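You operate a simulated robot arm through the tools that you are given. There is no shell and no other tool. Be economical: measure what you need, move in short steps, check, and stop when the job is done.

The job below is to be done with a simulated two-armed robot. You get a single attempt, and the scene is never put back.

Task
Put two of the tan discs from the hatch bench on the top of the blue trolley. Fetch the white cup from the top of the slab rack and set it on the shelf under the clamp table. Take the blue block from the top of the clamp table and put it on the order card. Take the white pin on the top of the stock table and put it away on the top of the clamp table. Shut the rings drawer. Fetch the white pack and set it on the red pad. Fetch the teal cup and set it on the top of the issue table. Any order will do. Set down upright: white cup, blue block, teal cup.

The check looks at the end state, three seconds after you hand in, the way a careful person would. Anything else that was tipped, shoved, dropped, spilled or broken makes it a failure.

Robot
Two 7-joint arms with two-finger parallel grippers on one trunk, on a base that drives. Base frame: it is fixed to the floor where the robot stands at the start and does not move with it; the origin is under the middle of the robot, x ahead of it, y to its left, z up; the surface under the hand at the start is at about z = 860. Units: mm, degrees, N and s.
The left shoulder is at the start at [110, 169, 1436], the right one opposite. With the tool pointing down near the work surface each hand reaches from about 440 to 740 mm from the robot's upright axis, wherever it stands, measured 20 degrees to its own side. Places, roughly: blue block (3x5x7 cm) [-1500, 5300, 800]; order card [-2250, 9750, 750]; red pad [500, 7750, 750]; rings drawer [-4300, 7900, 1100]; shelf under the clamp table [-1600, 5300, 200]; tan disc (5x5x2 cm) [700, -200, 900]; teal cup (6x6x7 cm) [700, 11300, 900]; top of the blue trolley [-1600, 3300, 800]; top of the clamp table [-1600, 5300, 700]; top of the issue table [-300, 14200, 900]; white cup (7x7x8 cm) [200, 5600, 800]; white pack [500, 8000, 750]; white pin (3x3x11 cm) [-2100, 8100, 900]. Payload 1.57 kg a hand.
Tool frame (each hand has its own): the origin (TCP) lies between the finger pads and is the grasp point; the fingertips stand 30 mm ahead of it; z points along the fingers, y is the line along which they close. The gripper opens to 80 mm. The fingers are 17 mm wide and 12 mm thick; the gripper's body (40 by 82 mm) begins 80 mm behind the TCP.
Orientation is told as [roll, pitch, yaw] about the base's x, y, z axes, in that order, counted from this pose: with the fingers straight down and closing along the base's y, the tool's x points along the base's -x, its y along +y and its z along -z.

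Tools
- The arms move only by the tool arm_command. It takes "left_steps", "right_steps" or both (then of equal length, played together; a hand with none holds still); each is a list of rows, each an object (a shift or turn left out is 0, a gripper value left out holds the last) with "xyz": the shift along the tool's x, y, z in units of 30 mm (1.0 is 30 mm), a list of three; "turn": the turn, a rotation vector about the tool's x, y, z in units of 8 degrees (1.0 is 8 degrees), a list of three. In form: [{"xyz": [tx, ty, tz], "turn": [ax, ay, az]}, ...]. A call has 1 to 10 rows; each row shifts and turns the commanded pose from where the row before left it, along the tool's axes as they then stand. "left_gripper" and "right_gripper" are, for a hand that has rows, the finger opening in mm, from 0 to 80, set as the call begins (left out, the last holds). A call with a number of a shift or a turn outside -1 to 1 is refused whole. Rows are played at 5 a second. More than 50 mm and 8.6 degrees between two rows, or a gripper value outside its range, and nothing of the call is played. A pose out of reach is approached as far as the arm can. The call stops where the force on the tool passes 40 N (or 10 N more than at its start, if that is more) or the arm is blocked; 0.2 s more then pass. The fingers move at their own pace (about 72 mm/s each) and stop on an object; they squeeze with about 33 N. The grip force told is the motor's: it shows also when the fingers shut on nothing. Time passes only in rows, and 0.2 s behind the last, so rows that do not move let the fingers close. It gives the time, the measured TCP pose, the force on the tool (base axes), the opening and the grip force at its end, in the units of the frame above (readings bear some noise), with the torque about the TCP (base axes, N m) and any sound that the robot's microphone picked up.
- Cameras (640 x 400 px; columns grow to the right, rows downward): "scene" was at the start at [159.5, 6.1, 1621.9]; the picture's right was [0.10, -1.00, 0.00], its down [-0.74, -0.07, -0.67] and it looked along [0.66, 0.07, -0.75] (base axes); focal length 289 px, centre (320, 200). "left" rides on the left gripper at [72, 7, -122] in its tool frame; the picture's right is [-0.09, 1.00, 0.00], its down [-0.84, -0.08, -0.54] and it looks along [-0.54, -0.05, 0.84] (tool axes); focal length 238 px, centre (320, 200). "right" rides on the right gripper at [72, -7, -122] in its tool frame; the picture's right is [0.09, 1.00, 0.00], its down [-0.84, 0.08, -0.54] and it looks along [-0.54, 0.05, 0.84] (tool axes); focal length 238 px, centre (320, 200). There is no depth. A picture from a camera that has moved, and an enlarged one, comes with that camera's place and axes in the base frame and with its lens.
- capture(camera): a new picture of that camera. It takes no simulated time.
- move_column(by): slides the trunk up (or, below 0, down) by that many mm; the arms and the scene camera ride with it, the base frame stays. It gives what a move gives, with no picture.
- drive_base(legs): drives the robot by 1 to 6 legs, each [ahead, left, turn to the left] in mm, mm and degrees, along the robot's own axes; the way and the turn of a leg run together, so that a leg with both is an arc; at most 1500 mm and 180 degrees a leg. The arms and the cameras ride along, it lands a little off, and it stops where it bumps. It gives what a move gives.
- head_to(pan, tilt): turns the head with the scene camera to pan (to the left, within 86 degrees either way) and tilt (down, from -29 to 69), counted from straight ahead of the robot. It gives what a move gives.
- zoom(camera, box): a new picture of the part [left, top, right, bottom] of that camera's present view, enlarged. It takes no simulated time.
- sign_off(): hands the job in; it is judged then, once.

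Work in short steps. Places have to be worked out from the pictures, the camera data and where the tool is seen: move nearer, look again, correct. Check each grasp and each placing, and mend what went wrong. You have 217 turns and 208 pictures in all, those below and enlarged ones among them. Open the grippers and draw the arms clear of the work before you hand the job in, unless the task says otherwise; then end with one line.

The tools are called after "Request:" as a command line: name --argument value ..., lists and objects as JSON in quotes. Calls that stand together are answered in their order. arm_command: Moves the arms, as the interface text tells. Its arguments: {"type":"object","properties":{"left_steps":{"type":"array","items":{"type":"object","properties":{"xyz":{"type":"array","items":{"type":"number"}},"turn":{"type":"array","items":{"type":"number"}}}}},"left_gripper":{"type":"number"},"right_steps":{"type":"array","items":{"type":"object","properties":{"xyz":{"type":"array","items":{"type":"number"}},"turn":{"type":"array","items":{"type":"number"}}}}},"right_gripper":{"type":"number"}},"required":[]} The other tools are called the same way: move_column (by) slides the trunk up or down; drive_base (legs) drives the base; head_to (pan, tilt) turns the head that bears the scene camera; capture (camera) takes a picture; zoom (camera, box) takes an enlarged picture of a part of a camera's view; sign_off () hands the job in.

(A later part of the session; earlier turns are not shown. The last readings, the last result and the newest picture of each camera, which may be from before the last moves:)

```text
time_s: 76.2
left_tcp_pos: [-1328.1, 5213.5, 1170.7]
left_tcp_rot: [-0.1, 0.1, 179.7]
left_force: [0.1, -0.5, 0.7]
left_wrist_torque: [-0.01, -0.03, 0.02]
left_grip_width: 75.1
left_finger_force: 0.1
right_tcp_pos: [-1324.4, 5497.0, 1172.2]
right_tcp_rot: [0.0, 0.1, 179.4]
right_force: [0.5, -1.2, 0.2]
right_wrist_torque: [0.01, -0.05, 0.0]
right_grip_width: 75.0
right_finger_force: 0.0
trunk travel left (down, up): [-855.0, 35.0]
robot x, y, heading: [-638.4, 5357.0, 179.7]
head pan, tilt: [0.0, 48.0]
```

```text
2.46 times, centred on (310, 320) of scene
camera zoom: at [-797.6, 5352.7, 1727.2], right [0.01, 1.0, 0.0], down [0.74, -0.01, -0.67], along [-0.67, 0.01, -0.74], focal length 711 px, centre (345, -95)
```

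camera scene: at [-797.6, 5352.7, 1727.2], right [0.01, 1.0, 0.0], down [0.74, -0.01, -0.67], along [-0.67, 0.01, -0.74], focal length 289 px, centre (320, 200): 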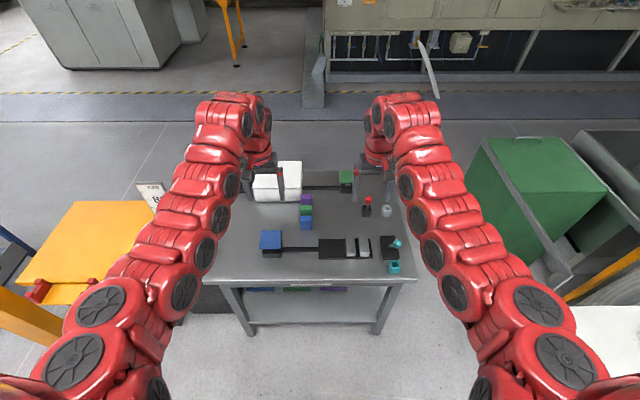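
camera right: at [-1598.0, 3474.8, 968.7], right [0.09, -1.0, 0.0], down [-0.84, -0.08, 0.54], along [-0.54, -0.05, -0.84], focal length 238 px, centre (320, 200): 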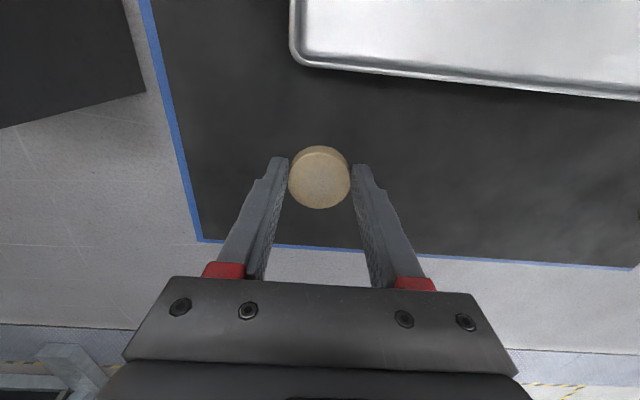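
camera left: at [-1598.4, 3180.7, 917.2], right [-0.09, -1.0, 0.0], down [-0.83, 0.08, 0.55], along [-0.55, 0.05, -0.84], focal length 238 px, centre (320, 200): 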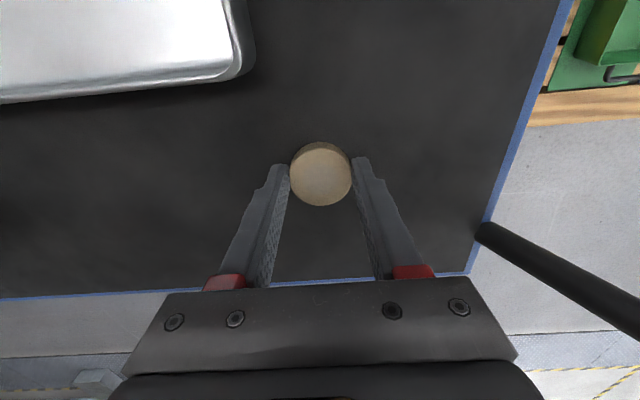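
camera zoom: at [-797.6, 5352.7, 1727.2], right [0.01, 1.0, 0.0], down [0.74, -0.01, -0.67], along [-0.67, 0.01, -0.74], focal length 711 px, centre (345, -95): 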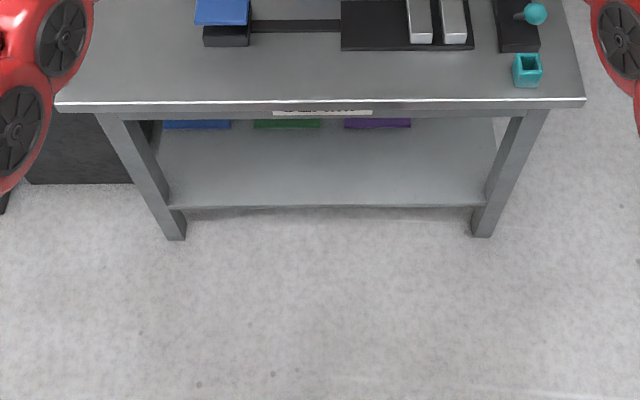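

Blue block is at about (-1524,5308), top z≈800, nearest of a row of three; the shelf front is free. I drive nearer and look with the left hand camera before picking the block.

Request:
drive_base --legs '[[245, 0, 0]]'

Request:
move_column --by -130

Request:
arm_command --left_steps '[{"xyz": [0.18, -0.5, 0.5]}, {"xyz": [0.18, -0.5, 0.5]}, {"xyz": [0.18, -0.5, 0.5]}, {"xyz": [0.18, -0.5, 0.5]}, {"xyz": [0.18, -0.5, 0.5]}, {"xyz": [0.18, -0.5, 0.5]}, {}]' --left_gripper 80

Request:
capture --camera "left"

```text
time_s: 78.0
left_tcp_pos: [-1574.5, 5215.0, 1171.9]
left_tcp_rot: [0.0, 0.0, 179.6]
left_force: [-0.6, -0.9, -0.3]
left_wrist_torque: [0.0, 0.02, 0.01]
left_grip_width: 75.2
left_finger_force: 0.0
right_tcp_pos: [-1570.5, 5497.4, 1170.9]
right_tcp_rot: [0.0, 0.0, 179.5]
right_force: [0.7, 0.3, 0.1]
right_wrist_torque: [-0.01, -0.01, 0.05]
right_grip_width: 75.1
right_finger_force: 0.1
trunk travel left (down, up): [-855.0, 35.0]
robot x, y, heading: [-885.3, 5354.7, 179.5]
head pan, tilt: [0.0, 48.0]
```

```text
time_s: 79.6
left_tcp_pos: [-1574.4, 5216.6, 1041.0]
left_tcp_rot: [0.0, 0.0, 179.5]
left_force: [0.1, -0.8, 0.0]
left_wrist_torque: [0.0, 0.01, 0.02]
left_grip_width: 75.3
left_finger_force: 0.1
right_tcp_pos: [-1570.9, 5497.4, 1040.5]
right_tcp_rot: [0.1, 0.2, 179.5]
right_force: [-0.6, 0.3, 1.2]
right_wrist_torque: [0.0, 0.0, 0.0]
right_grip_width: 75.0
right_finger_force: 0.1
trunk travel left (down, up): [-725.0, 165.0]
robot x, y, heading: [-883.7, 5355.8, 179.5]
head pan, tilt: [0.0, 48.0]
```

```text
time_s: 81.2
left_tcp_pos: [-1540.3, 5304.9, 950.2]
left_tcp_rot: [0.0, 0.1, 179.6]
left_force: [-0.4, 0.1, -0.5]
left_wrist_torque: [0.0, 0.01, 0.01]
left_grip_width: 79.9
left_finger_force: 0.1
right_tcp_pos: [-1571.5, 5498.2, 1040.0]
right_tcp_rot: [-0.1, 0.1, 179.4]
right_force: [-0.2, 0.2, -0.1]
right_wrist_torque: [-0.03, -0.02, 0.02]
right_grip_width: 75.1
right_finger_force: 0.2
trunk travel left (down, up): [-725.0, 165.0]
robot x, y, heading: [-888.2, 5355.8, 179.8]
head pan, tilt: [0.0, 48.0]
```

```text
178 pictures are left
camera left: at [-1469.8, 5299.0, 1073.4], right [-0.1, -0.99, 0.0], down [-0.84, 0.08, 0.54], along [-0.54, 0.05, -0.84], focal length 238 px, centre (320, 200)
```

left: 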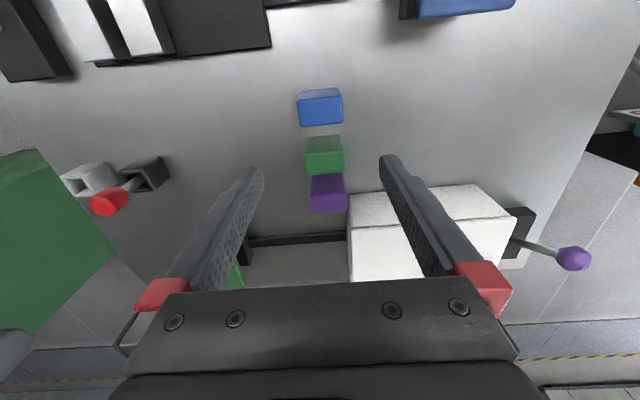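

Block top is at z≈785, centred near (-1532,5303). I come down to z≈760 and check.

Request:
arm_command --left_steps '[{"xyz": [0.1, 0.02, 0.9]}, {"xyz": [0.1, 0.02, 0.9]}, {"xyz": [0.05, 0, 0.9]}, {"xyz": [0, 0, 0.9]}, {}]'

Request:
capture --camera "left"

```text
time_s: 82.4
left_tcp_pos: [-1534.2, 5304.6, 842.6]
left_tcp_rot: [-0.1, 0.0, 179.6]
left_force: [-0.5, 1.4, -0.6]
left_wrist_torque: [-0.01, -0.02, 0.0]
left_grip_width: 79.8
left_finger_force: 0.0
right_tcp_pos: [-1571.7, 5497.3, 1039.6]
right_tcp_rot: [0.1, 0.2, 179.4]
right_force: [0.1, 0.6, 0.4]
right_wrist_torque: [0.04, 0.0, 0.01]
right_grip_width: 75.0
right_finger_force: 0.1
trunk travel left (down, up): [-725.0, 165.0]
robot x, y, heading: [-887.5, 5357.9, 179.6]
head pan, tilt: [0.0, 48.0]
```

```text
177 pictures are left
camera left: at [-1462.6, 5298.0, 965.2], right [-0.1, -1.0, 0.0], down [-0.84, 0.08, 0.54], along [-0.54, 0.05, -0.84], focal length 238 px, centre (320, 200)
```

left: 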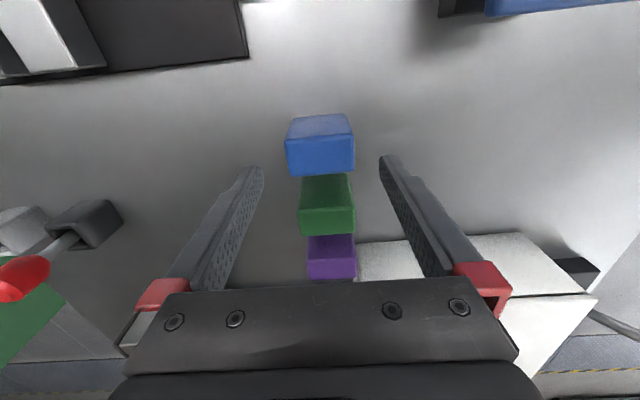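

Request:
arm_command --left_steps '[{"xyz": [0.2, 0, 0.6]}, {"xyz": [0, 0, 0.6]}, {}]'

Request:
capture --camera "left"

Request:
zoom --camera "scene" --box '[200, 150, 440, 300]'

```text
time_s: 83.2
left_tcp_pos: [-1527.2, 5304.1, 807.4]
left_tcp_rot: [0.0, 0.1, 179.6]
left_force: [-0.3, 0.2, -0.8]
left_wrist_torque: [-0.02, 0.03, -0.01]
left_grip_width: 79.9
left_finger_force: 0.0
right_tcp_pos: [-1570.8, 5498.5, 1039.5]
right_tcp_rot: [0.0, 0.1, 179.5]
right_force: [-0.1, -0.6, 0.0]
right_wrist_torque: [0.02, 0.01, 0.0]
right_grip_width: 75.1
right_finger_force: 0.0
trunk travel left (down, up): [-725.0, 165.0]
robot x, y, heading: [-888.0, 5353.7, 179.5]
head pan, tilt: [0.0, 48.0]
```

```text
176 pictures are left
camera left: at [-1456.0, 5298.5, 929.3], right [-0.1, -0.99, 0.0], down [-0.84, 0.08, 0.54], along [-0.54, 0.05, -0.84], focal length 238 px, centre (320, 200)
```

left: 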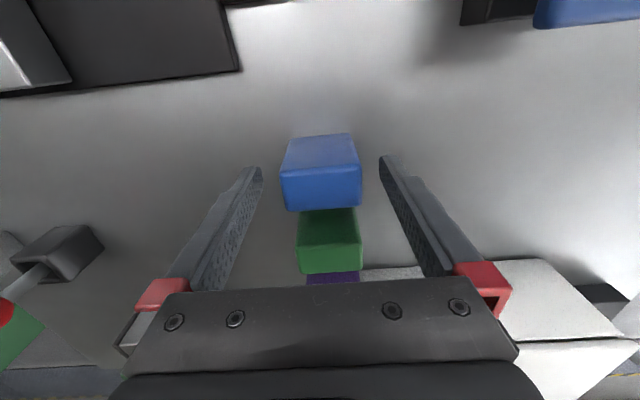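

```text
2.67 times, centred on (320, 225) of scene
camera zoom: at [-1043.9, 5354.7, 1597.2], right [0.01, 1.0, 0.0], down [0.74, -0.01, -0.67], along [-0.67, 0.01, -0.74], focal length 771 px, centre (320, 133)
```

zoom: 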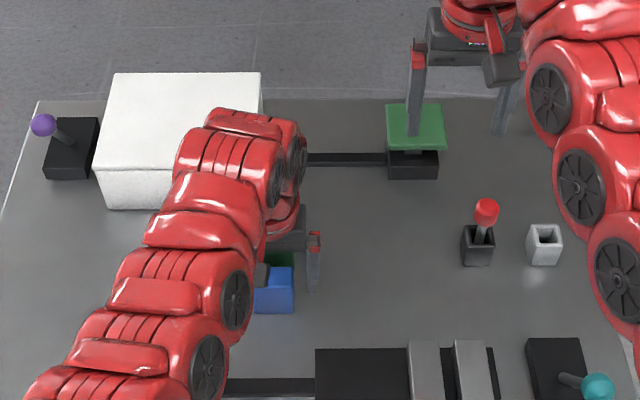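

The block top is level with the TCP (z≈804) and centred. I go down 35 mm more and grip.

Request:
arm_command --left_steps '[{"xyz": [-0.1, 0, 0.6]}, {"xyz": [0, 0, 0.57]}, {}]'

Request:
arm_command --left_steps '[{}, {}, {}]' --left_gripper 25

Request:
arm_command --left_steps '[{"xyz": [0, 0, -0.9]}, {"xyz": [0, 0, -0.9]}, {"xyz": [0, 0, -0.9]}, {"xyz": [0, 0, -0.9]}, {"xyz": [0, 0, -0.9]}, {"xyz": [0, 0, -0.9]}, {"xyz": [0, 0, -0.9]}, {"xyz": [0, 0, -0.9]}]'

Request:
capture --camera "left"

```text
time_s: 84.0
left_tcp_pos: [-1530.2, 5305.1, 773.1]
left_tcp_rot: [-0.1, 0.1, 179.6]
left_force: [-0.9, 0.1, -0.6]
left_wrist_torque: [0.05, 0.0, 0.0]
left_grip_width: 79.9
left_finger_force: 0.0
right_tcp_pos: [-1570.5, 5498.0, 1040.2]
right_tcp_rot: [0.0, 0.1, 179.5]
right_force: [-0.3, 0.1, 0.2]
right_wrist_torque: [-0.06, -0.01, 0.02]
right_grip_width: 75.0
right_finger_force: 0.0
trunk travel left (down, up): [-725.0, 165.0]
robot x, y, heading: [-882.7, 5357.4, 179.5]
head pan, tilt: [0.0, 48.0]
```

```text
time_s: 84.8
left_tcp_pos: [-1530.5, 5305.1, 772.4]
left_tcp_rot: [0.0, 0.1, 179.6]
left_force: [0.2, -0.7, 0.1]
left_wrist_torque: [-0.05, -0.01, 0.01]
left_grip_width: 49.5
left_finger_force: 33.3
right_tcp_pos: [-1570.6, 5497.0, 1040.6]
right_tcp_rot: [0.0, 0.1, 179.5]
right_force: [-0.7, 0.4, -0.2]
right_wrist_torque: [-0.03, 0.04, 0.0]
right_grip_width: 75.1
right_finger_force: 0.0
trunk travel left (down, up): [-725.0, 165.0]
robot x, y, heading: [-884.9, 5356.2, 179.4]
head pan, tilt: [0.0, 48.0]
```

```text
time_s: 86.6
left_tcp_pos: [-1531.2, 5304.7, 987.6]
left_tcp_rot: [-0.2, 0.1, 179.6]
left_force: [0.2, -0.1, -1.5]
left_wrist_torque: [-0.01, 0.04, -0.03]
left_grip_width: 49.5
left_finger_force: 33.2
right_tcp_pos: [-1571.4, 5498.9, 1040.6]
right_tcp_rot: [0.0, 0.0, 179.5]
right_force: [-0.4, 0.2, -0.7]
right_wrist_torque: [-0.03, -0.01, 0.0]
right_grip_width: 75.1
right_finger_force: 0.1
trunk travel left (down, up): [-725.0, 165.0]
robot x, y, heading: [-880.7, 5357.6, 179.4]
head pan, tilt: [0.0, 48.0]
```

```text
174 pictures are left
camera left: at [-1459.5, 5298.7, 1110.5], right [-0.1, -1.0, 0.0], down [-0.84, 0.08, 0.54], along [-0.54, 0.05, -0.84], focal length 238 px, centre (320, 200)
```

left: 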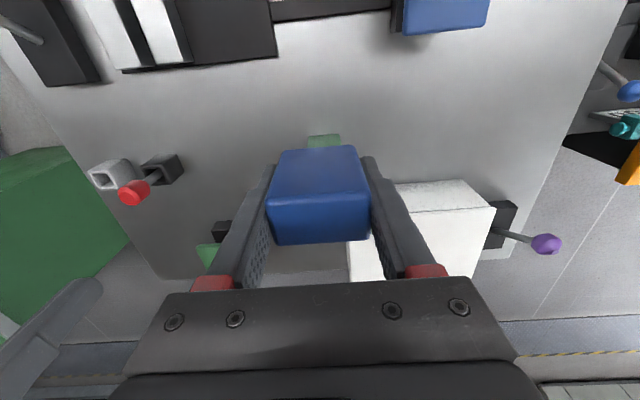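

Block is held (49.5 mm). Now to the cup: back off, turn round to face the slab rack.

Request:
drive_base --legs '[[-300, 0, 0], [0, 0, -179.5], [0, 330, 0]]'

Request:
capture --camera "scene"

```text
time_s: 97.7
left_tcp_pos: [49.6, 5748.3, 987.6]
left_tcp_rot: [-0.1, 0.1, 1.1]
left_force: [-0.4, -0.4, -1.4]
left_wrist_torque: [-0.04, 0.02, 0.0]
left_grip_width: 49.6
left_finger_force: 33.1
right_tcp_pos: [95.1, 5557.2, 1040.7]
right_tcp_rot: [0.0, 0.1, 1.1]
right_force: [0.3, -0.1, -0.2]
right_wrist_torque: [0.0, 0.0, 0.0]
right_grip_width: 74.9
right_finger_force: 0.0
trunk travel left (down, up): [-725.0, 165.0]
robot x, y, heading: [-593.7, 5679.0, 1.0]
head pan, tilt: [0.0, 48.0]
```

```text
173 pictures are left
camera scene: at [-434.5, 5682.7, 1597.2], right [0.02, -1.0, 0.0], down [-0.74, -0.01, -0.67], along [0.67, 0.01, -0.74], focal length 289 px, centre (320, 200)
```

scene: 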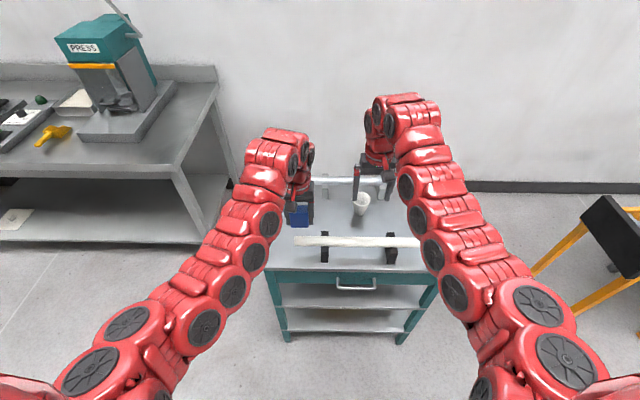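

Cup worked out from two views at about (239,5549), centre z≈840. I'll take it with the right hand tilted about 30° forward (useful later under the table), so I move nearer and tilt.

Request:
drive_base --legs '[[150, 0, -1]]'

Request:
arm_command --right_steps '[{"turn": [0, -1, 0], "xyz": [0.2, 0, 0.3]}, {"turn": [0, -1, 0], "xyz": [0.2, 0, 0.3]}, {"turn": [0, -1, 0], "xyz": [0.2, 0, 0.3]}, {"turn": [0, -0.75, 0], "xyz": [0.2, 0, 0.3]}, {}]' --right_gripper 80

Request:
capture --camera "right"

Request:
capture --camera "scene"

```text
time_s: 99.1
left_tcp_pos: [198.1, 5739.5, 987.7]
left_tcp_rot: [0.0, 0.0, 0.2]
left_force: [0.0, -0.3, -1.1]
left_wrist_torque: [-0.03, -0.02, 0.01]
left_grip_width: 49.6
left_finger_force: 33.1
right_tcp_pos: [238.4, 5548.7, 1040.4]
right_tcp_rot: [0.0, 0.0, 0.1]
right_force: [0.4, 0.1, -0.2]
right_wrist_torque: [-0.02, -0.01, -0.02]
right_grip_width: 74.9
right_finger_force: 0.0
trunk travel left (down, up): [-725.0, 165.0]
robot x, y, heading: [-448.6, 5682.2, 0.1]
head pan, tilt: [0.0, 48.0]
```

```text
time_s: 100.3
left_tcp_pos: [196.7, 5740.8, 987.2]
left_tcp_rot: [-0.1, 0.3, 0.2]
left_force: [0.1, 0.1, -0.1]
left_wrist_torque: [-0.01, 0.02, -0.04]
left_grip_width: 49.3
left_finger_force: 33.3
right_tcp_pos: [223.1, 5546.7, 999.8]
right_tcp_rot: [-0.1, -29.8, 0.2]
right_force: [0.0, 0.6, 1.0]
right_wrist_torque: [0.01, 0.01, -0.01]
right_grip_width: 80.3
right_finger_force: 0.1
trunk travel left (down, up): [-725.0, 165.0]
robot x, y, heading: [-449.5, 5682.9, 0.1]
head pan, tilt: [0.0, 48.0]
```

```text
172 pictures are left
camera right: at [100.0, 5541.1, 1070.3], right [-0.08, 1.0, -0.05], down [0.46, 0.08, 0.89], along [0.89, 0.05, -0.46], focal length 238 px, centre (320, 200)
```

right: 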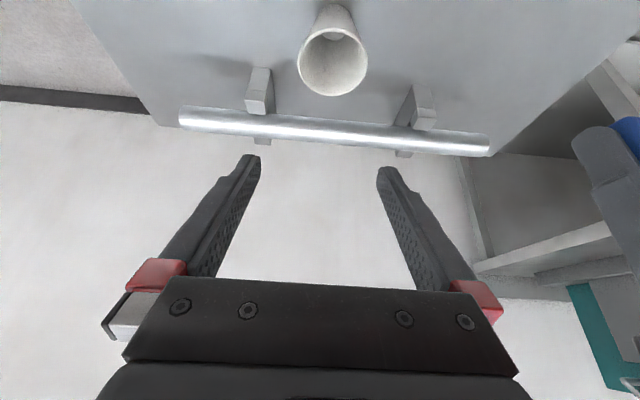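

```text
171 pictures are left
camera scene: at [-286.7, 5682.1, 1597.1], right [0.0, -1.0, 0.0], down [-0.74, 0.0, -0.67], along [0.67, 0.0, -0.74], focal length 289 px, centre (320, 200)
```

scene: 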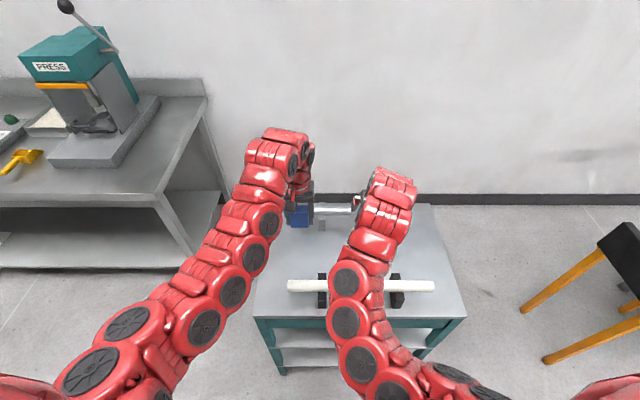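

The cup rim is seen at about (225–248, 5553). I lower 70 mm and look again for depth.

Request:
arm_command --right_steps '[{"xyz": [0.224, 0.067, 0.767]}, {"xyz": [0.224, 0.067, 0.767]}, {"xyz": [0.224, 0.067, 0.767]}, {}]'

Request:
capture --camera "right"

```text
time_s: 101.3
left_tcp_pos: [196.6, 5740.5, 987.1]
left_tcp_rot: [0.0, 0.1, 0.2]
left_force: [-0.1, -0.8, -0.6]
left_wrist_torque: [-0.02, -0.01, 0.02]
left_grip_width: 49.4
left_finger_force: 32.7
right_tcp_pos: [241.2, 5554.5, 931.8]
right_tcp_rot: [0.1, -29.8, 0.1]
right_force: [-0.8, 0.4, 0.6]
right_wrist_torque: [0.0, 0.04, -0.02]
right_grip_width: 79.9
right_finger_force: 0.1
trunk travel left (down, up): [-725.0, 165.0]
robot x, y, heading: [-450.2, 5684.5, 0.2]
head pan, tilt: [0.0, 48.0]
```

```text
170 pictures are left
camera right: at [117.4, 5547.3, 1002.9], right [-0.08, 1.0, -0.05], down [0.45, 0.08, 0.89], along [0.89, 0.05, -0.46], focal length 238 px, centre (320, 200)
```

right: 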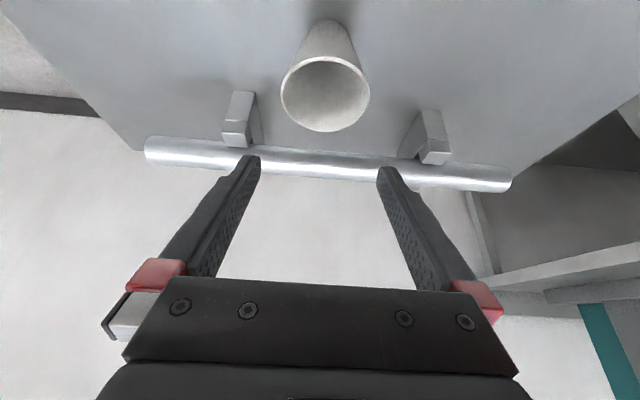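

Rim estimated near (240,5554,848). I lower another 62 mm straight down and recheck alignment at the rim.

Request:
arm_command --right_steps '[{"xyz": [0.525, 0, 0.885]}, {"xyz": [0.525, 0, 0.885]}, {}]'

Request:
capture --camera "right"

```text
time_s: 102.1
left_tcp_pos: [196.6, 5741.0, 987.5]
left_tcp_rot: [0.0, 0.0, 0.2]
left_force: [0.1, -0.7, -1.1]
left_wrist_torque: [0.0, -0.02, 0.03]
left_grip_width: 49.6
left_finger_force: 33.2
right_tcp_pos: [239.2, 5554.5, 869.4]
right_tcp_rot: [0.0, -30.0, 0.1]
right_force: [-0.1, 1.2, -0.4]
right_wrist_torque: [0.02, 0.0, 0.0]
right_grip_width: 79.7
right_finger_force: 0.1
trunk travel left (down, up): [-725.0, 165.0]
robot x, y, heading: [-449.5, 5683.8, 0.1]
head pan, tilt: [0.0, 48.0]
```

```text
169 pictures are left
camera right: at [115.6, 5548.4, 940.1], right [-0.08, 1.0, -0.05], down [0.45, 0.08, 0.89], along [0.89, 0.05, -0.46], focal length 238 px, centre (320, 200)
```

right: 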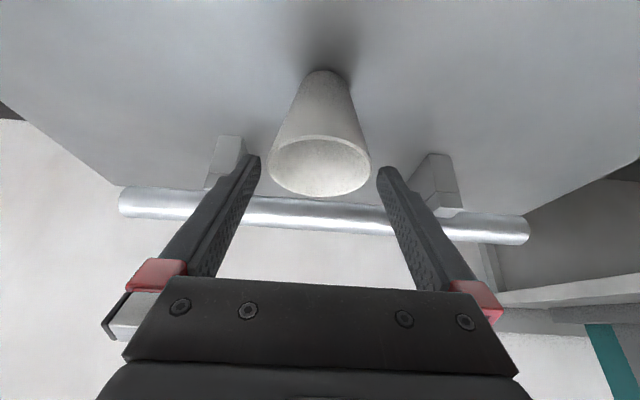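

The rim is at about (247,5554,845), centred between the fingers. I go down to grasp.

Request:
arm_command --right_steps '[{"xyz": [0.17, 0, 0.42]}, {"xyz": [0.17, 0, 0.42]}, {"xyz": [0.17, 0, 0.42]}, {"xyz": [0.17, 0, 0.42]}, {}]'

Request:
capture --camera "right"

```text
time_s: 103.3
left_tcp_pos: [196.2, 5740.4, 987.2]
left_tcp_rot: [-0.1, 0.0, 0.2]
left_force: [0.5, -0.3, -0.6]
left_wrist_torque: [-0.01, 0.01, 0.01]
left_grip_width: 49.3
left_finger_force: 32.3
right_tcp_pos: [244.7, 5552.6, 816.2]
right_tcp_rot: [0.0, -30.0, 0.1]
right_force: [0.5, 0.2, 1.3]
right_wrist_torque: [0.02, 0.02, -0.03]
right_grip_width: 80.0
right_finger_force: 0.0
trunk travel left (down, up): [-725.0, 165.0]
robot x, y, heading: [-447.7, 5682.1, 0.1]
head pan, tilt: [0.0, 48.0]
```

```text
168 pictures are left
camera right: at [123.0, 5547.1, 886.3], right [-0.08, 1.0, -0.05], down [0.45, 0.08, 0.89], along [0.89, 0.05, -0.46], focal length 238 px, centre (320, 200)
```

right: 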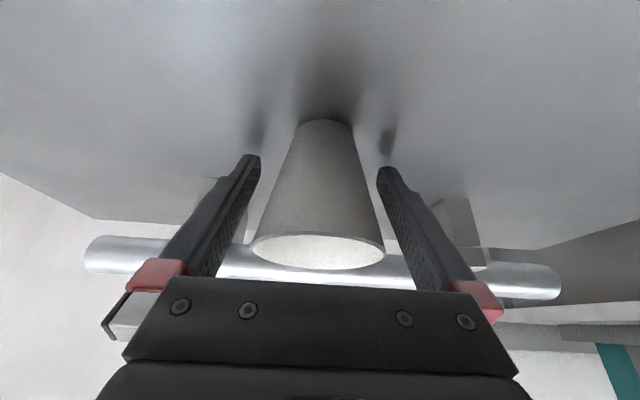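

The cup is between the fingers. I close and lift.

Request:
arm_command --right_steps '[{}, {}, {}]' --right_gripper 25

Request:
arm_command --right_steps '[{"xyz": [-0.42, 0, -0.72]}, {"xyz": [-0.42, 0, -0.72]}, {"xyz": [-0.42, 0, -0.72]}, {"xyz": [-0.42, 0, -0.72]}, {"xyz": [-0.42, 0, -0.72]}, {"xyz": [-0.42, 0, -0.72]}, {"xyz": [-0.42, 0, -0.72]}]'

Request:
capture --camera "right"

```text
time_s: 104.1
left_tcp_pos: [196.9, 5741.6, 987.6]
left_tcp_rot: [0.1, 0.2, 0.1]
left_force: [0.1, 0.1, -1.3]
left_wrist_torque: [0.0, 0.01, -0.03]
left_grip_width: 49.5
left_finger_force: 32.5
right_tcp_pos: [246.3, 5552.6, 815.1]
right_tcp_rot: [0.1, -29.9, 0.1]
right_force: [0.3, 0.7, -1.6]
right_wrist_torque: [-0.03, -0.02, -0.05]
right_grip_width: 37.0
right_finger_force: 33.4
trunk travel left (down, up): [-725.0, 165.0]
robot x, y, heading: [-447.7, 5679.5, 0.3]
head pan, tilt: [0.0, 48.0]
```

```text
time_s: 105.7
left_tcp_pos: [198.4, 5739.7, 988.3]
left_tcp_rot: [0.0, 0.1, 0.2]
left_force: [-0.6, 0.2, -0.9]
left_wrist_torque: [0.02, -0.02, -0.03]
left_grip_width: 49.5
left_finger_force: 32.9
right_tcp_pos: [247.5, 5555.6, 990.7]
right_tcp_rot: [0.0, -30.0, 0.1]
right_force: [-0.2, -1.0, -0.7]
right_wrist_torque: [0.03, 0.0, 0.0]
right_grip_width: 36.4
right_finger_force: 32.9
trunk travel left (down, up): [-725.0, 165.0]
robot x, y, heading: [-449.1, 5683.2, 0.2]
head pan, tilt: [0.0, 48.0]
```

```text
167 pictures are left
camera right: at [124.2, 5548.2, 1061.9], right [-0.08, 1.0, -0.05], down [0.46, 0.08, 0.89], along [0.89, 0.05, -0.46], focal length 238 px, centre (320, 200)
```

right: 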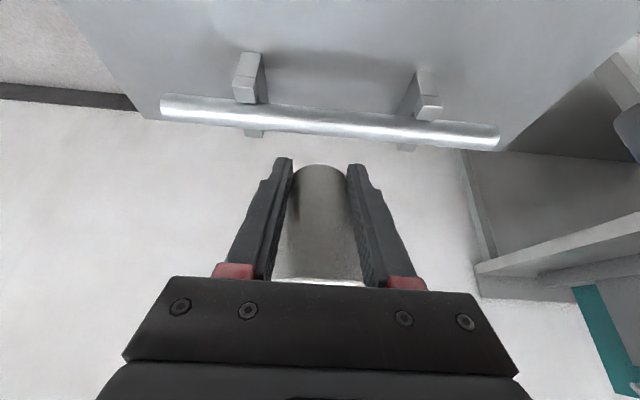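

Grip is only 36 mm wide, so the cup may have shifted in the fingers. I look closer.

Request:
zoom --camera "right" --box '[220, 130, 420, 300]'

Request:
zoom --camera "scene" --box '[260, 100, 460, 225]'

Request:
capture --camera "left"

```text
2.35 times, centred on (320, 215) of right
camera zoom: at [124.2, 5548.2, 1061.9], right [-0.08, 1.0, -0.05], down [0.46, 0.08, 0.89], along [0.89, 0.05, -0.46], focal length 561 px, centre (320, 165)
```

zoom: 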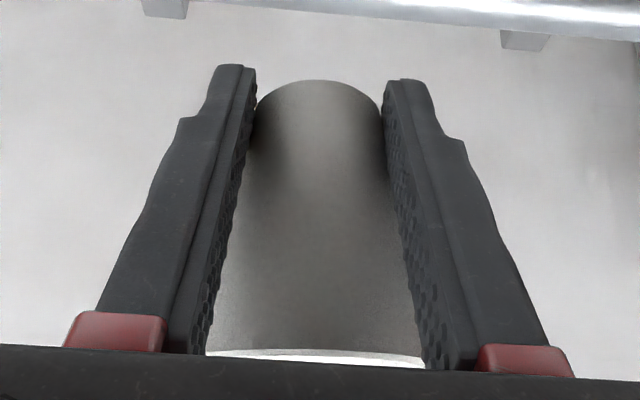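

```text
3.20 times, centred on (360, 162) of scene
camera zoom: at [-287.7, 5682.0, 1597.2], right [0.0, -1.0, 0.0], down [-0.74, 0.0, -0.67], along [0.67, 0.0, -0.74], focal length 925 px, centre (192, 320)
```

zoom: 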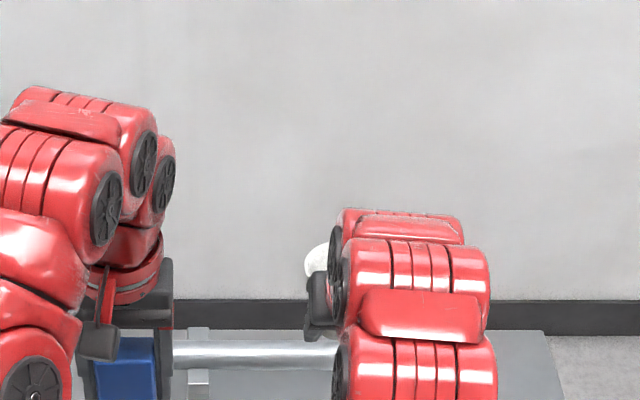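

```text
164 pictures are left
camera left: at [125.9, 5747.9, 1110.2], right [0.09, 1.0, 0.0], down [0.84, -0.07, 0.54], along [0.54, -0.05, -0.84], focal length 238 px, centre (320, 200)
```

left: 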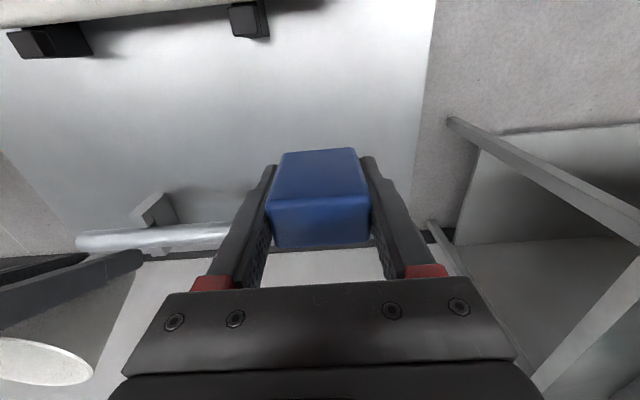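

Request:
zoom --camera "left" --box '[0, 200, 240, 400]'

```text
2.00 times, centred on (120, 300) of left
camera zoom: at [125.9, 5747.9, 1110.2], right [0.09, 1.0, 0.0], down [0.84, -0.07, 0.54], along [0.54, -0.05, -0.84], focal length 477 px, centre (720, 0)
```

zoom: 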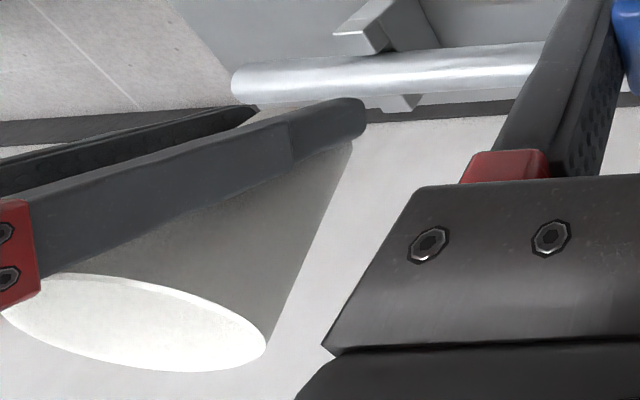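

The rim geometry in the left view matches an upright cup held near its base. I back away slightly and turn to heading ≈210° so the right hand leads toward the shelf while the left (block) stays outside the table.

Request:
drive_base --legs '[[-80, 0, 0], [0, 0, 105], [0, 0, 105]]'

Request:
head_to --pan -25 --tilt 50

Request:
capture --camera "scene"

```text
time_s: 115.5
left_tcp_pos: [-1066.0, 5323.0, 988.1]
left_tcp_rot: [-0.1, 0.1, -151.1]
left_force: [-0.1, -0.7, -1.5]
left_wrist_torque: [0.05, 0.03, 0.0]
left_grip_width: 49.8
left_finger_force: 33.0
right_tcp_pos: [-1199.1, 5461.7, 990.7]
right_tcp_rot: [0.0, -29.9, -151.3]
right_force: [0.1, -0.4, -0.1]
right_wrist_torque: [0.02, -0.03, -0.02]
right_grip_width: 34.6
right_finger_force: 32.5
trunk travel left (down, up): [-725.0, 165.0]
robot x, y, heading: [-525.4, 5686.3, -151.1]
head pan, tilt: [0.0, 48.0]
```

```text
time_s: 116.4
left_tcp_pos: [-1066.2, 5323.1, 987.6]
left_tcp_rot: [-0.2, 0.1, -151.1]
left_force: [0.5, 1.4, -0.6]
left_wrist_torque: [-0.01, -0.01, -0.03]
left_grip_width: 49.5
left_finger_force: 32.9
right_tcp_pos: [-1198.3, 5461.3, 990.6]
right_tcp_rot: [0.0, -29.9, -151.2]
right_force: [0.8, 0.5, -0.8]
right_wrist_torque: [0.03, -0.02, -0.01]
right_grip_width: 34.6
right_finger_force: 33.1
trunk travel left (down, up): [-725.0, 165.0]
robot x, y, heading: [-526.6, 5680.0, -151.1]
head pan, tilt: [-25.0, 50.0]
```

```text
162 pictures are left
camera scene: at [-673.7, 5637.1, 1594.4], right [-0.07, 1.0, 0.0], down [0.76, 0.05, -0.64], along [-0.64, -0.04, -0.77], focal length 289 px, centre (320, 200)
```

scene: 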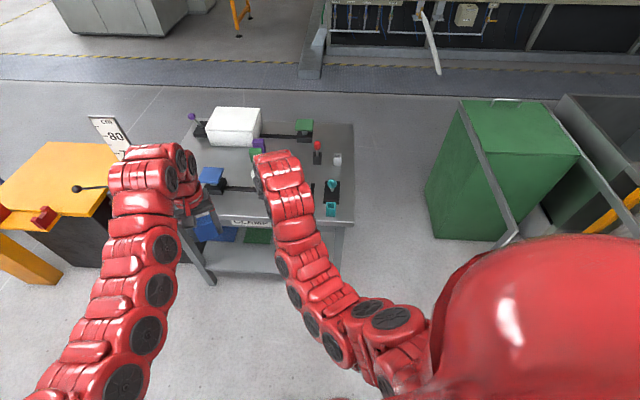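

The grip width is shrinking (36.4→34.6): the cup may be creeping. I check it.

Request:
zoom --camera "right" --box '[220, 130, 420, 300]'

Request:
zoom --camera "left" --box '[0, 200, 240, 400]'

```text
2.35 times, centred on (320, 215) of right
camera zoom: at [-1094.5, 5527.3, 1061.5], right [0.55, -0.83, -0.05], down [-0.36, -0.29, 0.89], along [-0.75, -0.47, -0.46], focal length 561 px, centre (320, 165)
```

zoom: 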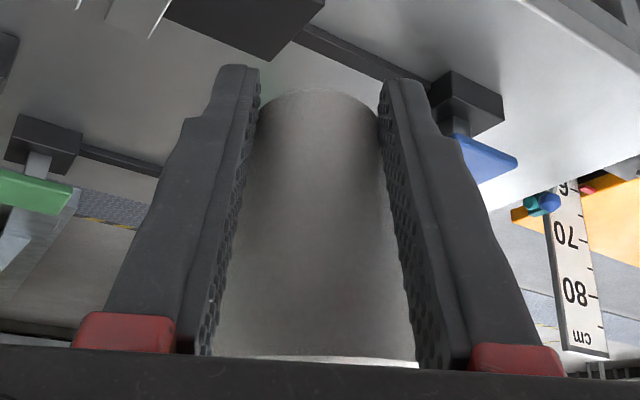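

```text
2.00 times, centred on (120, 300) of left
camera zoom: at [-999.4, 5352.7, 1110.2], right [0.4, -0.92, 0.0], down [-0.77, -0.34, 0.54], along [-0.49, -0.22, -0.84], focal length 477 px, centre (720, 0)
```

zoom: 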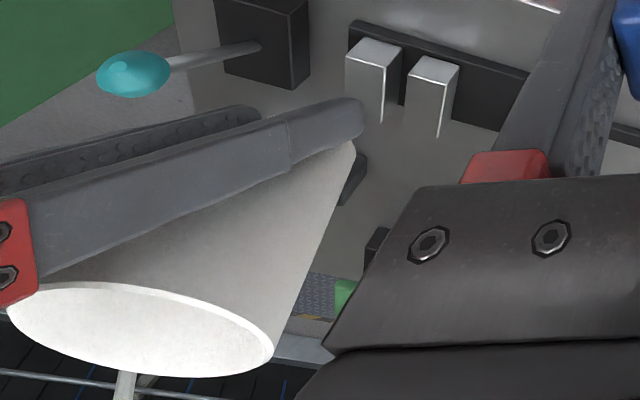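

Slow creep only. I limit the fingers at 33.5 mm so the taper can't squirt out, back 70 mm for clearance to the table edge, and lower the trunk partway.

Request:
arm_command --right_steps '[{}]' --right_gripper 33.5

Request:
drive_base --legs '[[-70, 0, 0]]'

Request:
move_column --by -640

Request:
capture --camera "scene"

Request:
capture --camera "right"

Request:
capture --camera "left"

```text
time_s: 116.8
left_tcp_pos: [-1066.1, 5322.8, 987.6]
left_tcp_rot: [0.0, 0.1, -151.0]
left_force: [0.1, -0.4, -1.2]
left_wrist_torque: [0.03, 0.0, 0.01]
left_grip_width: 49.4
left_finger_force: 33.4
right_tcp_pos: [-1200.0, 5461.7, 991.8]
right_tcp_rot: [0.0, -30.0, -151.2]
right_force: [0.5, -0.1, 0.0]
right_wrist_torque: [0.04, 0.0, 0.04]
right_grip_width: 34.5
right_finger_force: 31.8
trunk travel left (down, up): [-725.0, 165.0]
robot x, y, heading: [-524.8, 5686.0, -151.1]
head pan, tilt: [-25.0, 50.0]
```

```text
time_s: 117.8
left_tcp_pos: [-1003.1, 5357.3, 987.7]
left_tcp_rot: [-0.1, 0.1, -151.0]
left_force: [1.2, -0.3, -0.4]
left_wrist_torque: [-0.03, 0.0, 0.01]
left_grip_width: 49.9
left_finger_force: 33.2
right_tcp_pos: [-1138.7, 5495.5, 990.0]
right_tcp_rot: [0.0, -30.0, -151.3]
right_force: [0.0, 0.0, 0.5]
right_wrist_torque: [0.01, 0.02, 0.0]
right_grip_width: 34.6
right_finger_force: 32.9
trunk travel left (down, up): [-725.0, 165.0]
robot x, y, heading: [-469.3, 5712.6, -150.9]
head pan, tilt: [-25.0, 50.0]
```

```text
refused: -640 is not a number from -400 to 400
```

```text
159 pictures are left
camera scene: at [-612.1, 5671.0, 1594.4], right [-0.07, 1.0, 0.0], down [0.76, 0.05, -0.64], along [-0.64, -0.04, -0.77], focal length 289 px, centre (320, 200)
```

scene: 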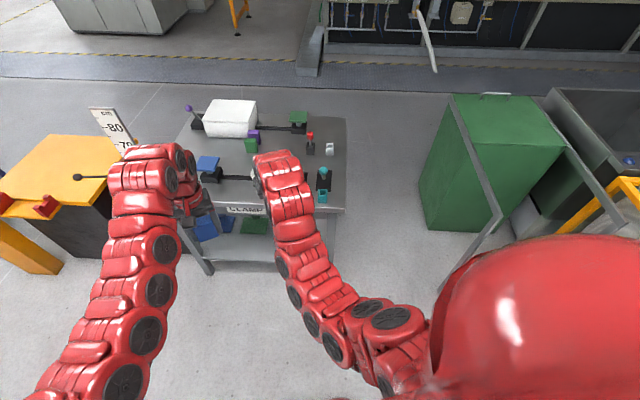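

```text
158 pictures are left
camera right: at [-1033.1, 5561.2, 1061.6], right [0.55, -0.83, -0.05], down [-0.36, -0.29, 0.89], along [-0.75, -0.47, -0.46], focal length 238 px, centre (320, 200)
```

right: 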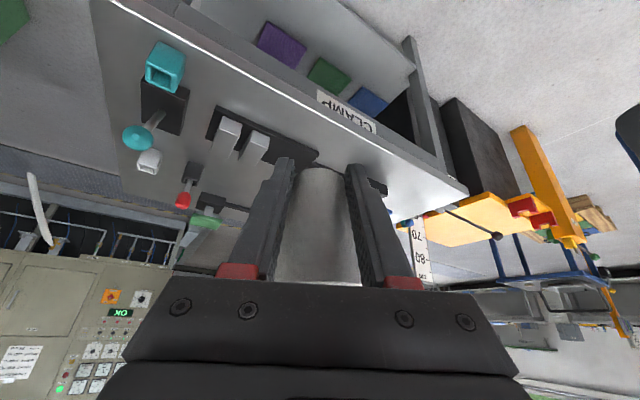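

```text
157 pictures are left
camera left: at [-937.9, 5386.4, 1110.3], right [0.4, -0.92, 0.0], down [-0.77, -0.34, 0.54], along [-0.5, -0.22, -0.84], focal length 238 px, centre (320, 200)
```

left: 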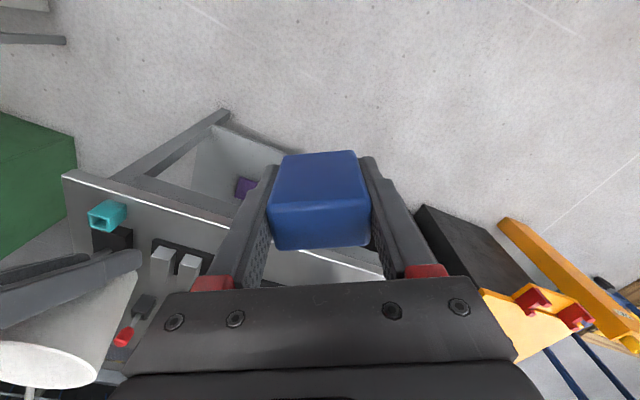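

The column moves at most 400 at once; I lower in two parts.

Request:
move_column --by -400

Request:
move_column --by -220

Request:
capture --camera "scene"

Request:
capture --camera "right"

Request:
capture --camera "left"

```text
time_s: 121.7
left_tcp_pos: [-1004.9, 5356.3, 587.9]
left_tcp_rot: [-0.1, 0.1, -150.9]
left_force: [0.0, -1.0, -1.0]
left_wrist_torque: [-0.04, 0.0, 0.03]
left_grip_width: 49.3
left_finger_force: 33.3
right_tcp_pos: [-1136.8, 5494.2, 591.8]
right_tcp_rot: [-0.1, -29.9, -151.2]
right_force: [0.1, 0.5, -0.8]
right_wrist_torque: [-0.01, -0.01, -0.03]
right_grip_width: 35.0
right_finger_force: 0.2
trunk travel left (down, up): [-325.0, 565.0]
robot x, y, heading: [-464.4, 5709.6, -151.0]
head pan, tilt: [-25.0, 50.0]
```

```text
time_s: 124.0
left_tcp_pos: [-1002.9, 5356.7, 367.2]
left_tcp_rot: [0.0, 0.1, -150.9]
left_force: [0.4, 0.0, -1.1]
left_wrist_torque: [0.01, -0.02, 0.0]
left_grip_width: 49.4
left_finger_force: 33.3
right_tcp_pos: [-1136.8, 5495.2, 371.5]
right_tcp_rot: [-0.1, -30.0, -151.2]
right_force: [0.1, 0.3, 0.3]
right_wrist_torque: [-0.01, -0.03, -0.01]
right_grip_width: 34.7
right_finger_force: 15.8
trunk travel left (down, up): [-105.0, 785.0]
robot x, y, heading: [-467.7, 5715.7, -151.3]
head pan, tilt: [-25.0, 50.0]
```

```text
156 pictures are left
camera scene: at [-612.1, 5671.1, 974.5], right [-0.07, 1.0, 0.0], down [0.76, 0.05, -0.64], along [-0.64, -0.04, -0.77], focal length 289 px, centre (320, 200)
```

scene: 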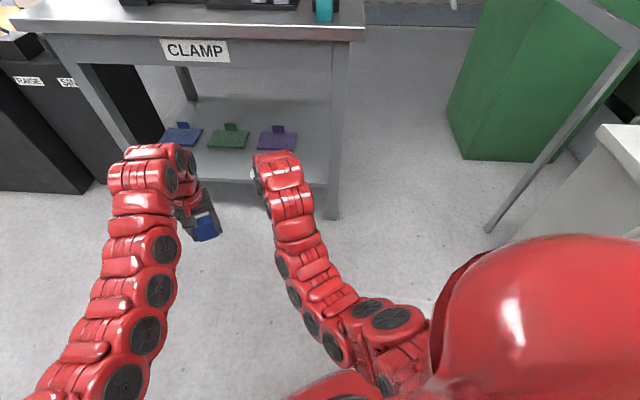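

```text
155 pictures are left
camera right: at [-1033.0, 5561.2, 441.6], right [0.55, -0.83, -0.05], down [-0.36, -0.29, 0.89], along [-0.75, -0.47, -0.46], focal length 238 px, centre (320, 200)
```

right: 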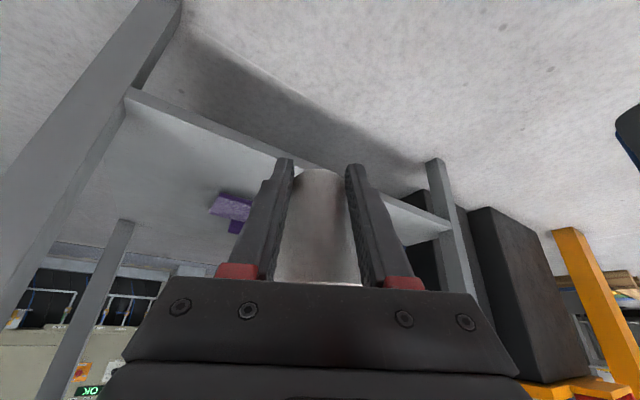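

```text
154 pictures are left
camera left: at [-937.9, 5386.5, 490.3], right [0.4, -0.92, 0.0], down [-0.77, -0.34, 0.54], along [-0.5, -0.22, -0.84], focal length 238 px, centre (320, 200)
```

left: 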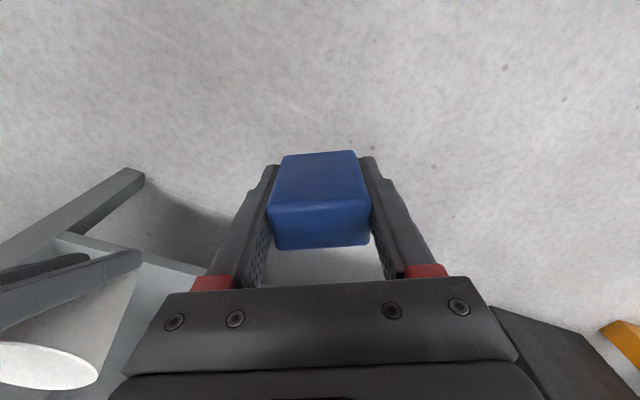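

Shelf is at z≈200 with its front edge near x=-1335. I lower the trunk 100 more (cup base ≈240) and drive 270 mm ahead so the cup is above the shelf.

Request:
move_column --by -100

Request:
drive_base --legs '[[150, 0, 0]]'

Request:
capture --camera "scene"

Request:
capture --camera "left"

Request:
capture --camera "right"

```text
time_s: 125.3
left_tcp_pos: [-1003.9, 5357.1, 268.2]
left_tcp_rot: [-0.1, 0.1, -150.9]
left_force: [-0.4, -0.3, -0.8]
left_wrist_torque: [0.01, 0.0, -0.03]
left_grip_width: 49.7
left_finger_force: 33.7
right_tcp_pos: [-1137.4, 5495.5, 270.3]
right_tcp_rot: [-0.1, -29.9, -151.2]
right_force: [0.7, -0.1, -0.1]
right_wrist_torque: [0.01, -0.02, -0.01]
right_grip_width: 34.4
right_finger_force: 22.8
trunk travel left (down, up): [-5.0, 885.0]
robot x, y, heading: [-467.9, 5715.2, -151.0]
head pan, tilt: [-25.0, 50.0]
```

```text
time_s: 126.7
left_tcp_pos: [-1136.5, 5285.0, 266.7]
left_tcp_rot: [-0.1, 0.1, -151.1]
left_force: [-0.2, 0.8, -0.2]
left_wrist_torque: [0.0, 0.02, 0.01]
left_grip_width: 49.3
left_finger_force: 32.9
right_tcp_pos: [-1269.5, 5424.3, 270.6]
right_tcp_rot: [0.0, -29.9, -151.1]
right_force: [-0.6, 1.3, -0.7]
right_wrist_torque: [0.02, 0.0, -0.02]
right_grip_width: 34.8
right_finger_force: 12.1
trunk travel left (down, up): [-5.0, 885.0]
robot x, y, heading: [-596.2, 5645.1, -151.1]
head pan, tilt: [-25.0, 50.0]
```

```text
153 pictures are left
camera scene: at [-744.2, 5598.4, 874.4], right [-0.07, 1.0, 0.0], down [0.76, 0.05, -0.64], along [-0.64, -0.04, -0.77], focal length 289 px, centre (320, 200)
```

scene: 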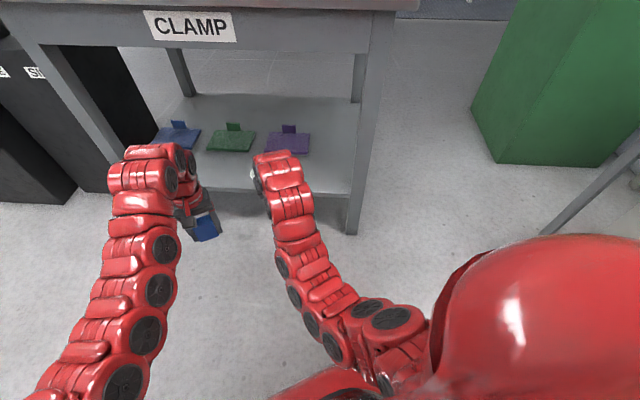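

```text
152 pictures are left
camera left: at [-1070.3, 5314.3, 390.2], right [0.4, -0.92, 0.0], down [-0.77, -0.34, 0.54], along [-0.5, -0.22, -0.84], focal length 238 px, centre (320, 200)
```

left: 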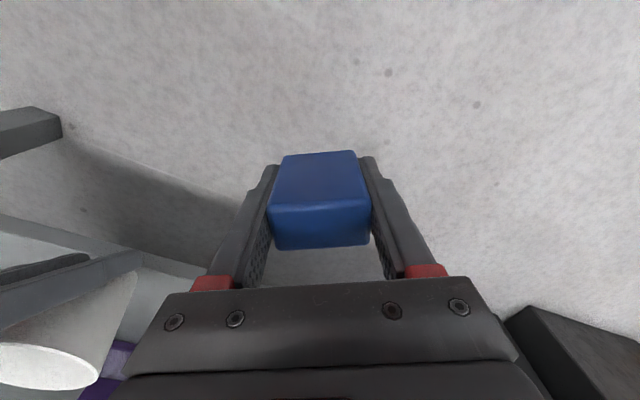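

```text
151 pictures are left
camera right: at [-1165.2, 5489.1, 341.6], right [0.55, -0.83, -0.05], down [-0.36, -0.29, 0.89], along [-0.75, -0.47, -0.46], focal length 238 px, centre (320, 200)
```

right: 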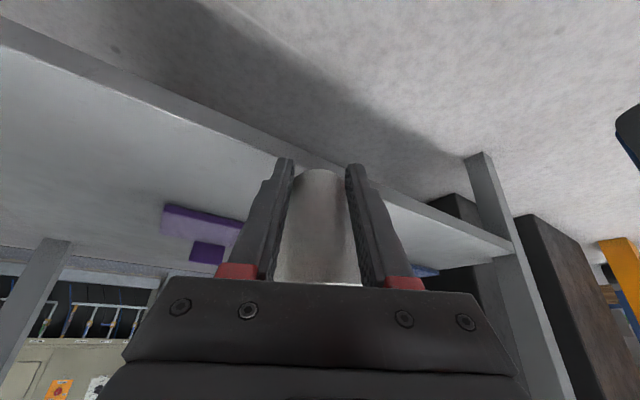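

Clear on all sides; the free strip on the shelf is x -1340…-1510. I drive 115 mm more.

Request:
drive_base --legs '[[118, 0, 0]]'

Request:
capture --camera "scene"

Request:
capture --camera "right"

Request:
capture --camera "left"

```text
time_s: 127.9
left_tcp_pos: [-1240.1, 5226.9, 265.8]
left_tcp_rot: [-0.1, 0.1, -151.1]
left_force: [-0.1, -0.5, -0.9]
left_wrist_torque: [0.02, -0.03, -0.01]
left_grip_width: 49.4
left_finger_force: 33.7
right_tcp_pos: [-1373.5, 5365.5, 271.1]
right_tcp_rot: [0.0, -30.0, -151.3]
right_force: [0.2, 0.3, 0.3]
right_wrist_torque: [-0.02, 0.02, -0.01]
right_grip_width: 34.6
right_finger_force: 15.3
trunk travel left (down, up): [-5.0, 885.0]
robot x, y, heading: [-700.2, 5587.2, -150.9]
head pan, tilt: [-25.0, 50.0]
```

```text
150 pictures are left
camera scene: at [-847.7, 5541.2, 874.4], right [-0.07, 1.0, 0.0], down [0.76, 0.05, -0.64], along [-0.64, -0.04, -0.77], focal length 289 px, centre (320, 200)
```

scene: 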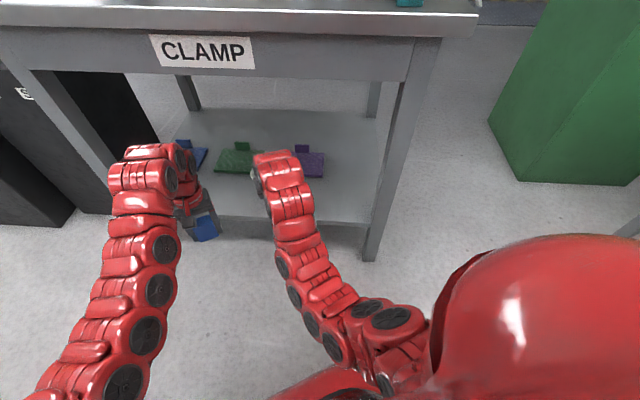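

```text
149 pictures are left
camera right: at [-1268.6, 5431.6, 341.6], right [0.55, -0.83, -0.05], down [-0.36, -0.29, 0.89], along [-0.75, -0.47, -0.46], focal length 238 px, centre (320, 200)
```

right: 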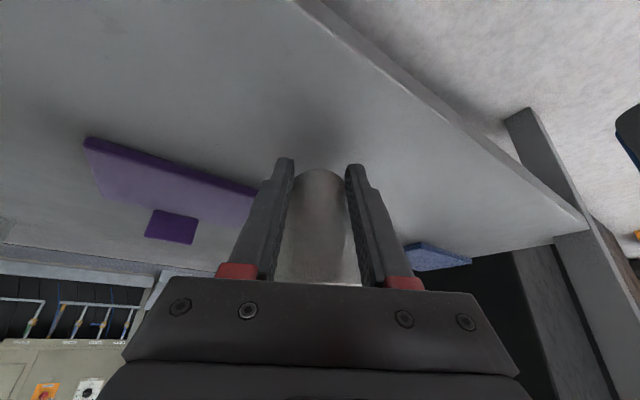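

```text
148 pictures are left
camera left: at [-1173.6, 5256.8, 390.2], right [0.4, -0.92, 0.0], down [-0.77, -0.34, 0.54], along [-0.5, -0.22, -0.84], focal length 238 px, centre (320, 200)
```

left: 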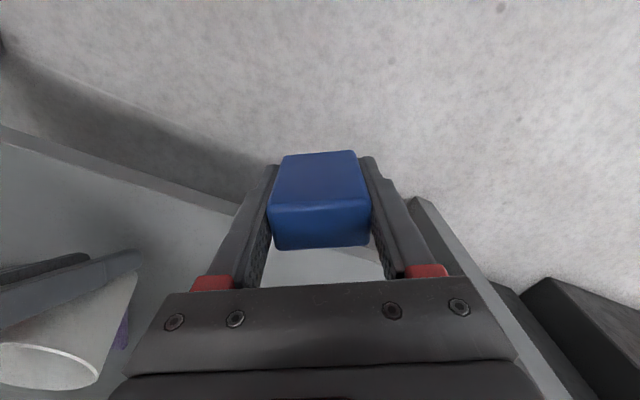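

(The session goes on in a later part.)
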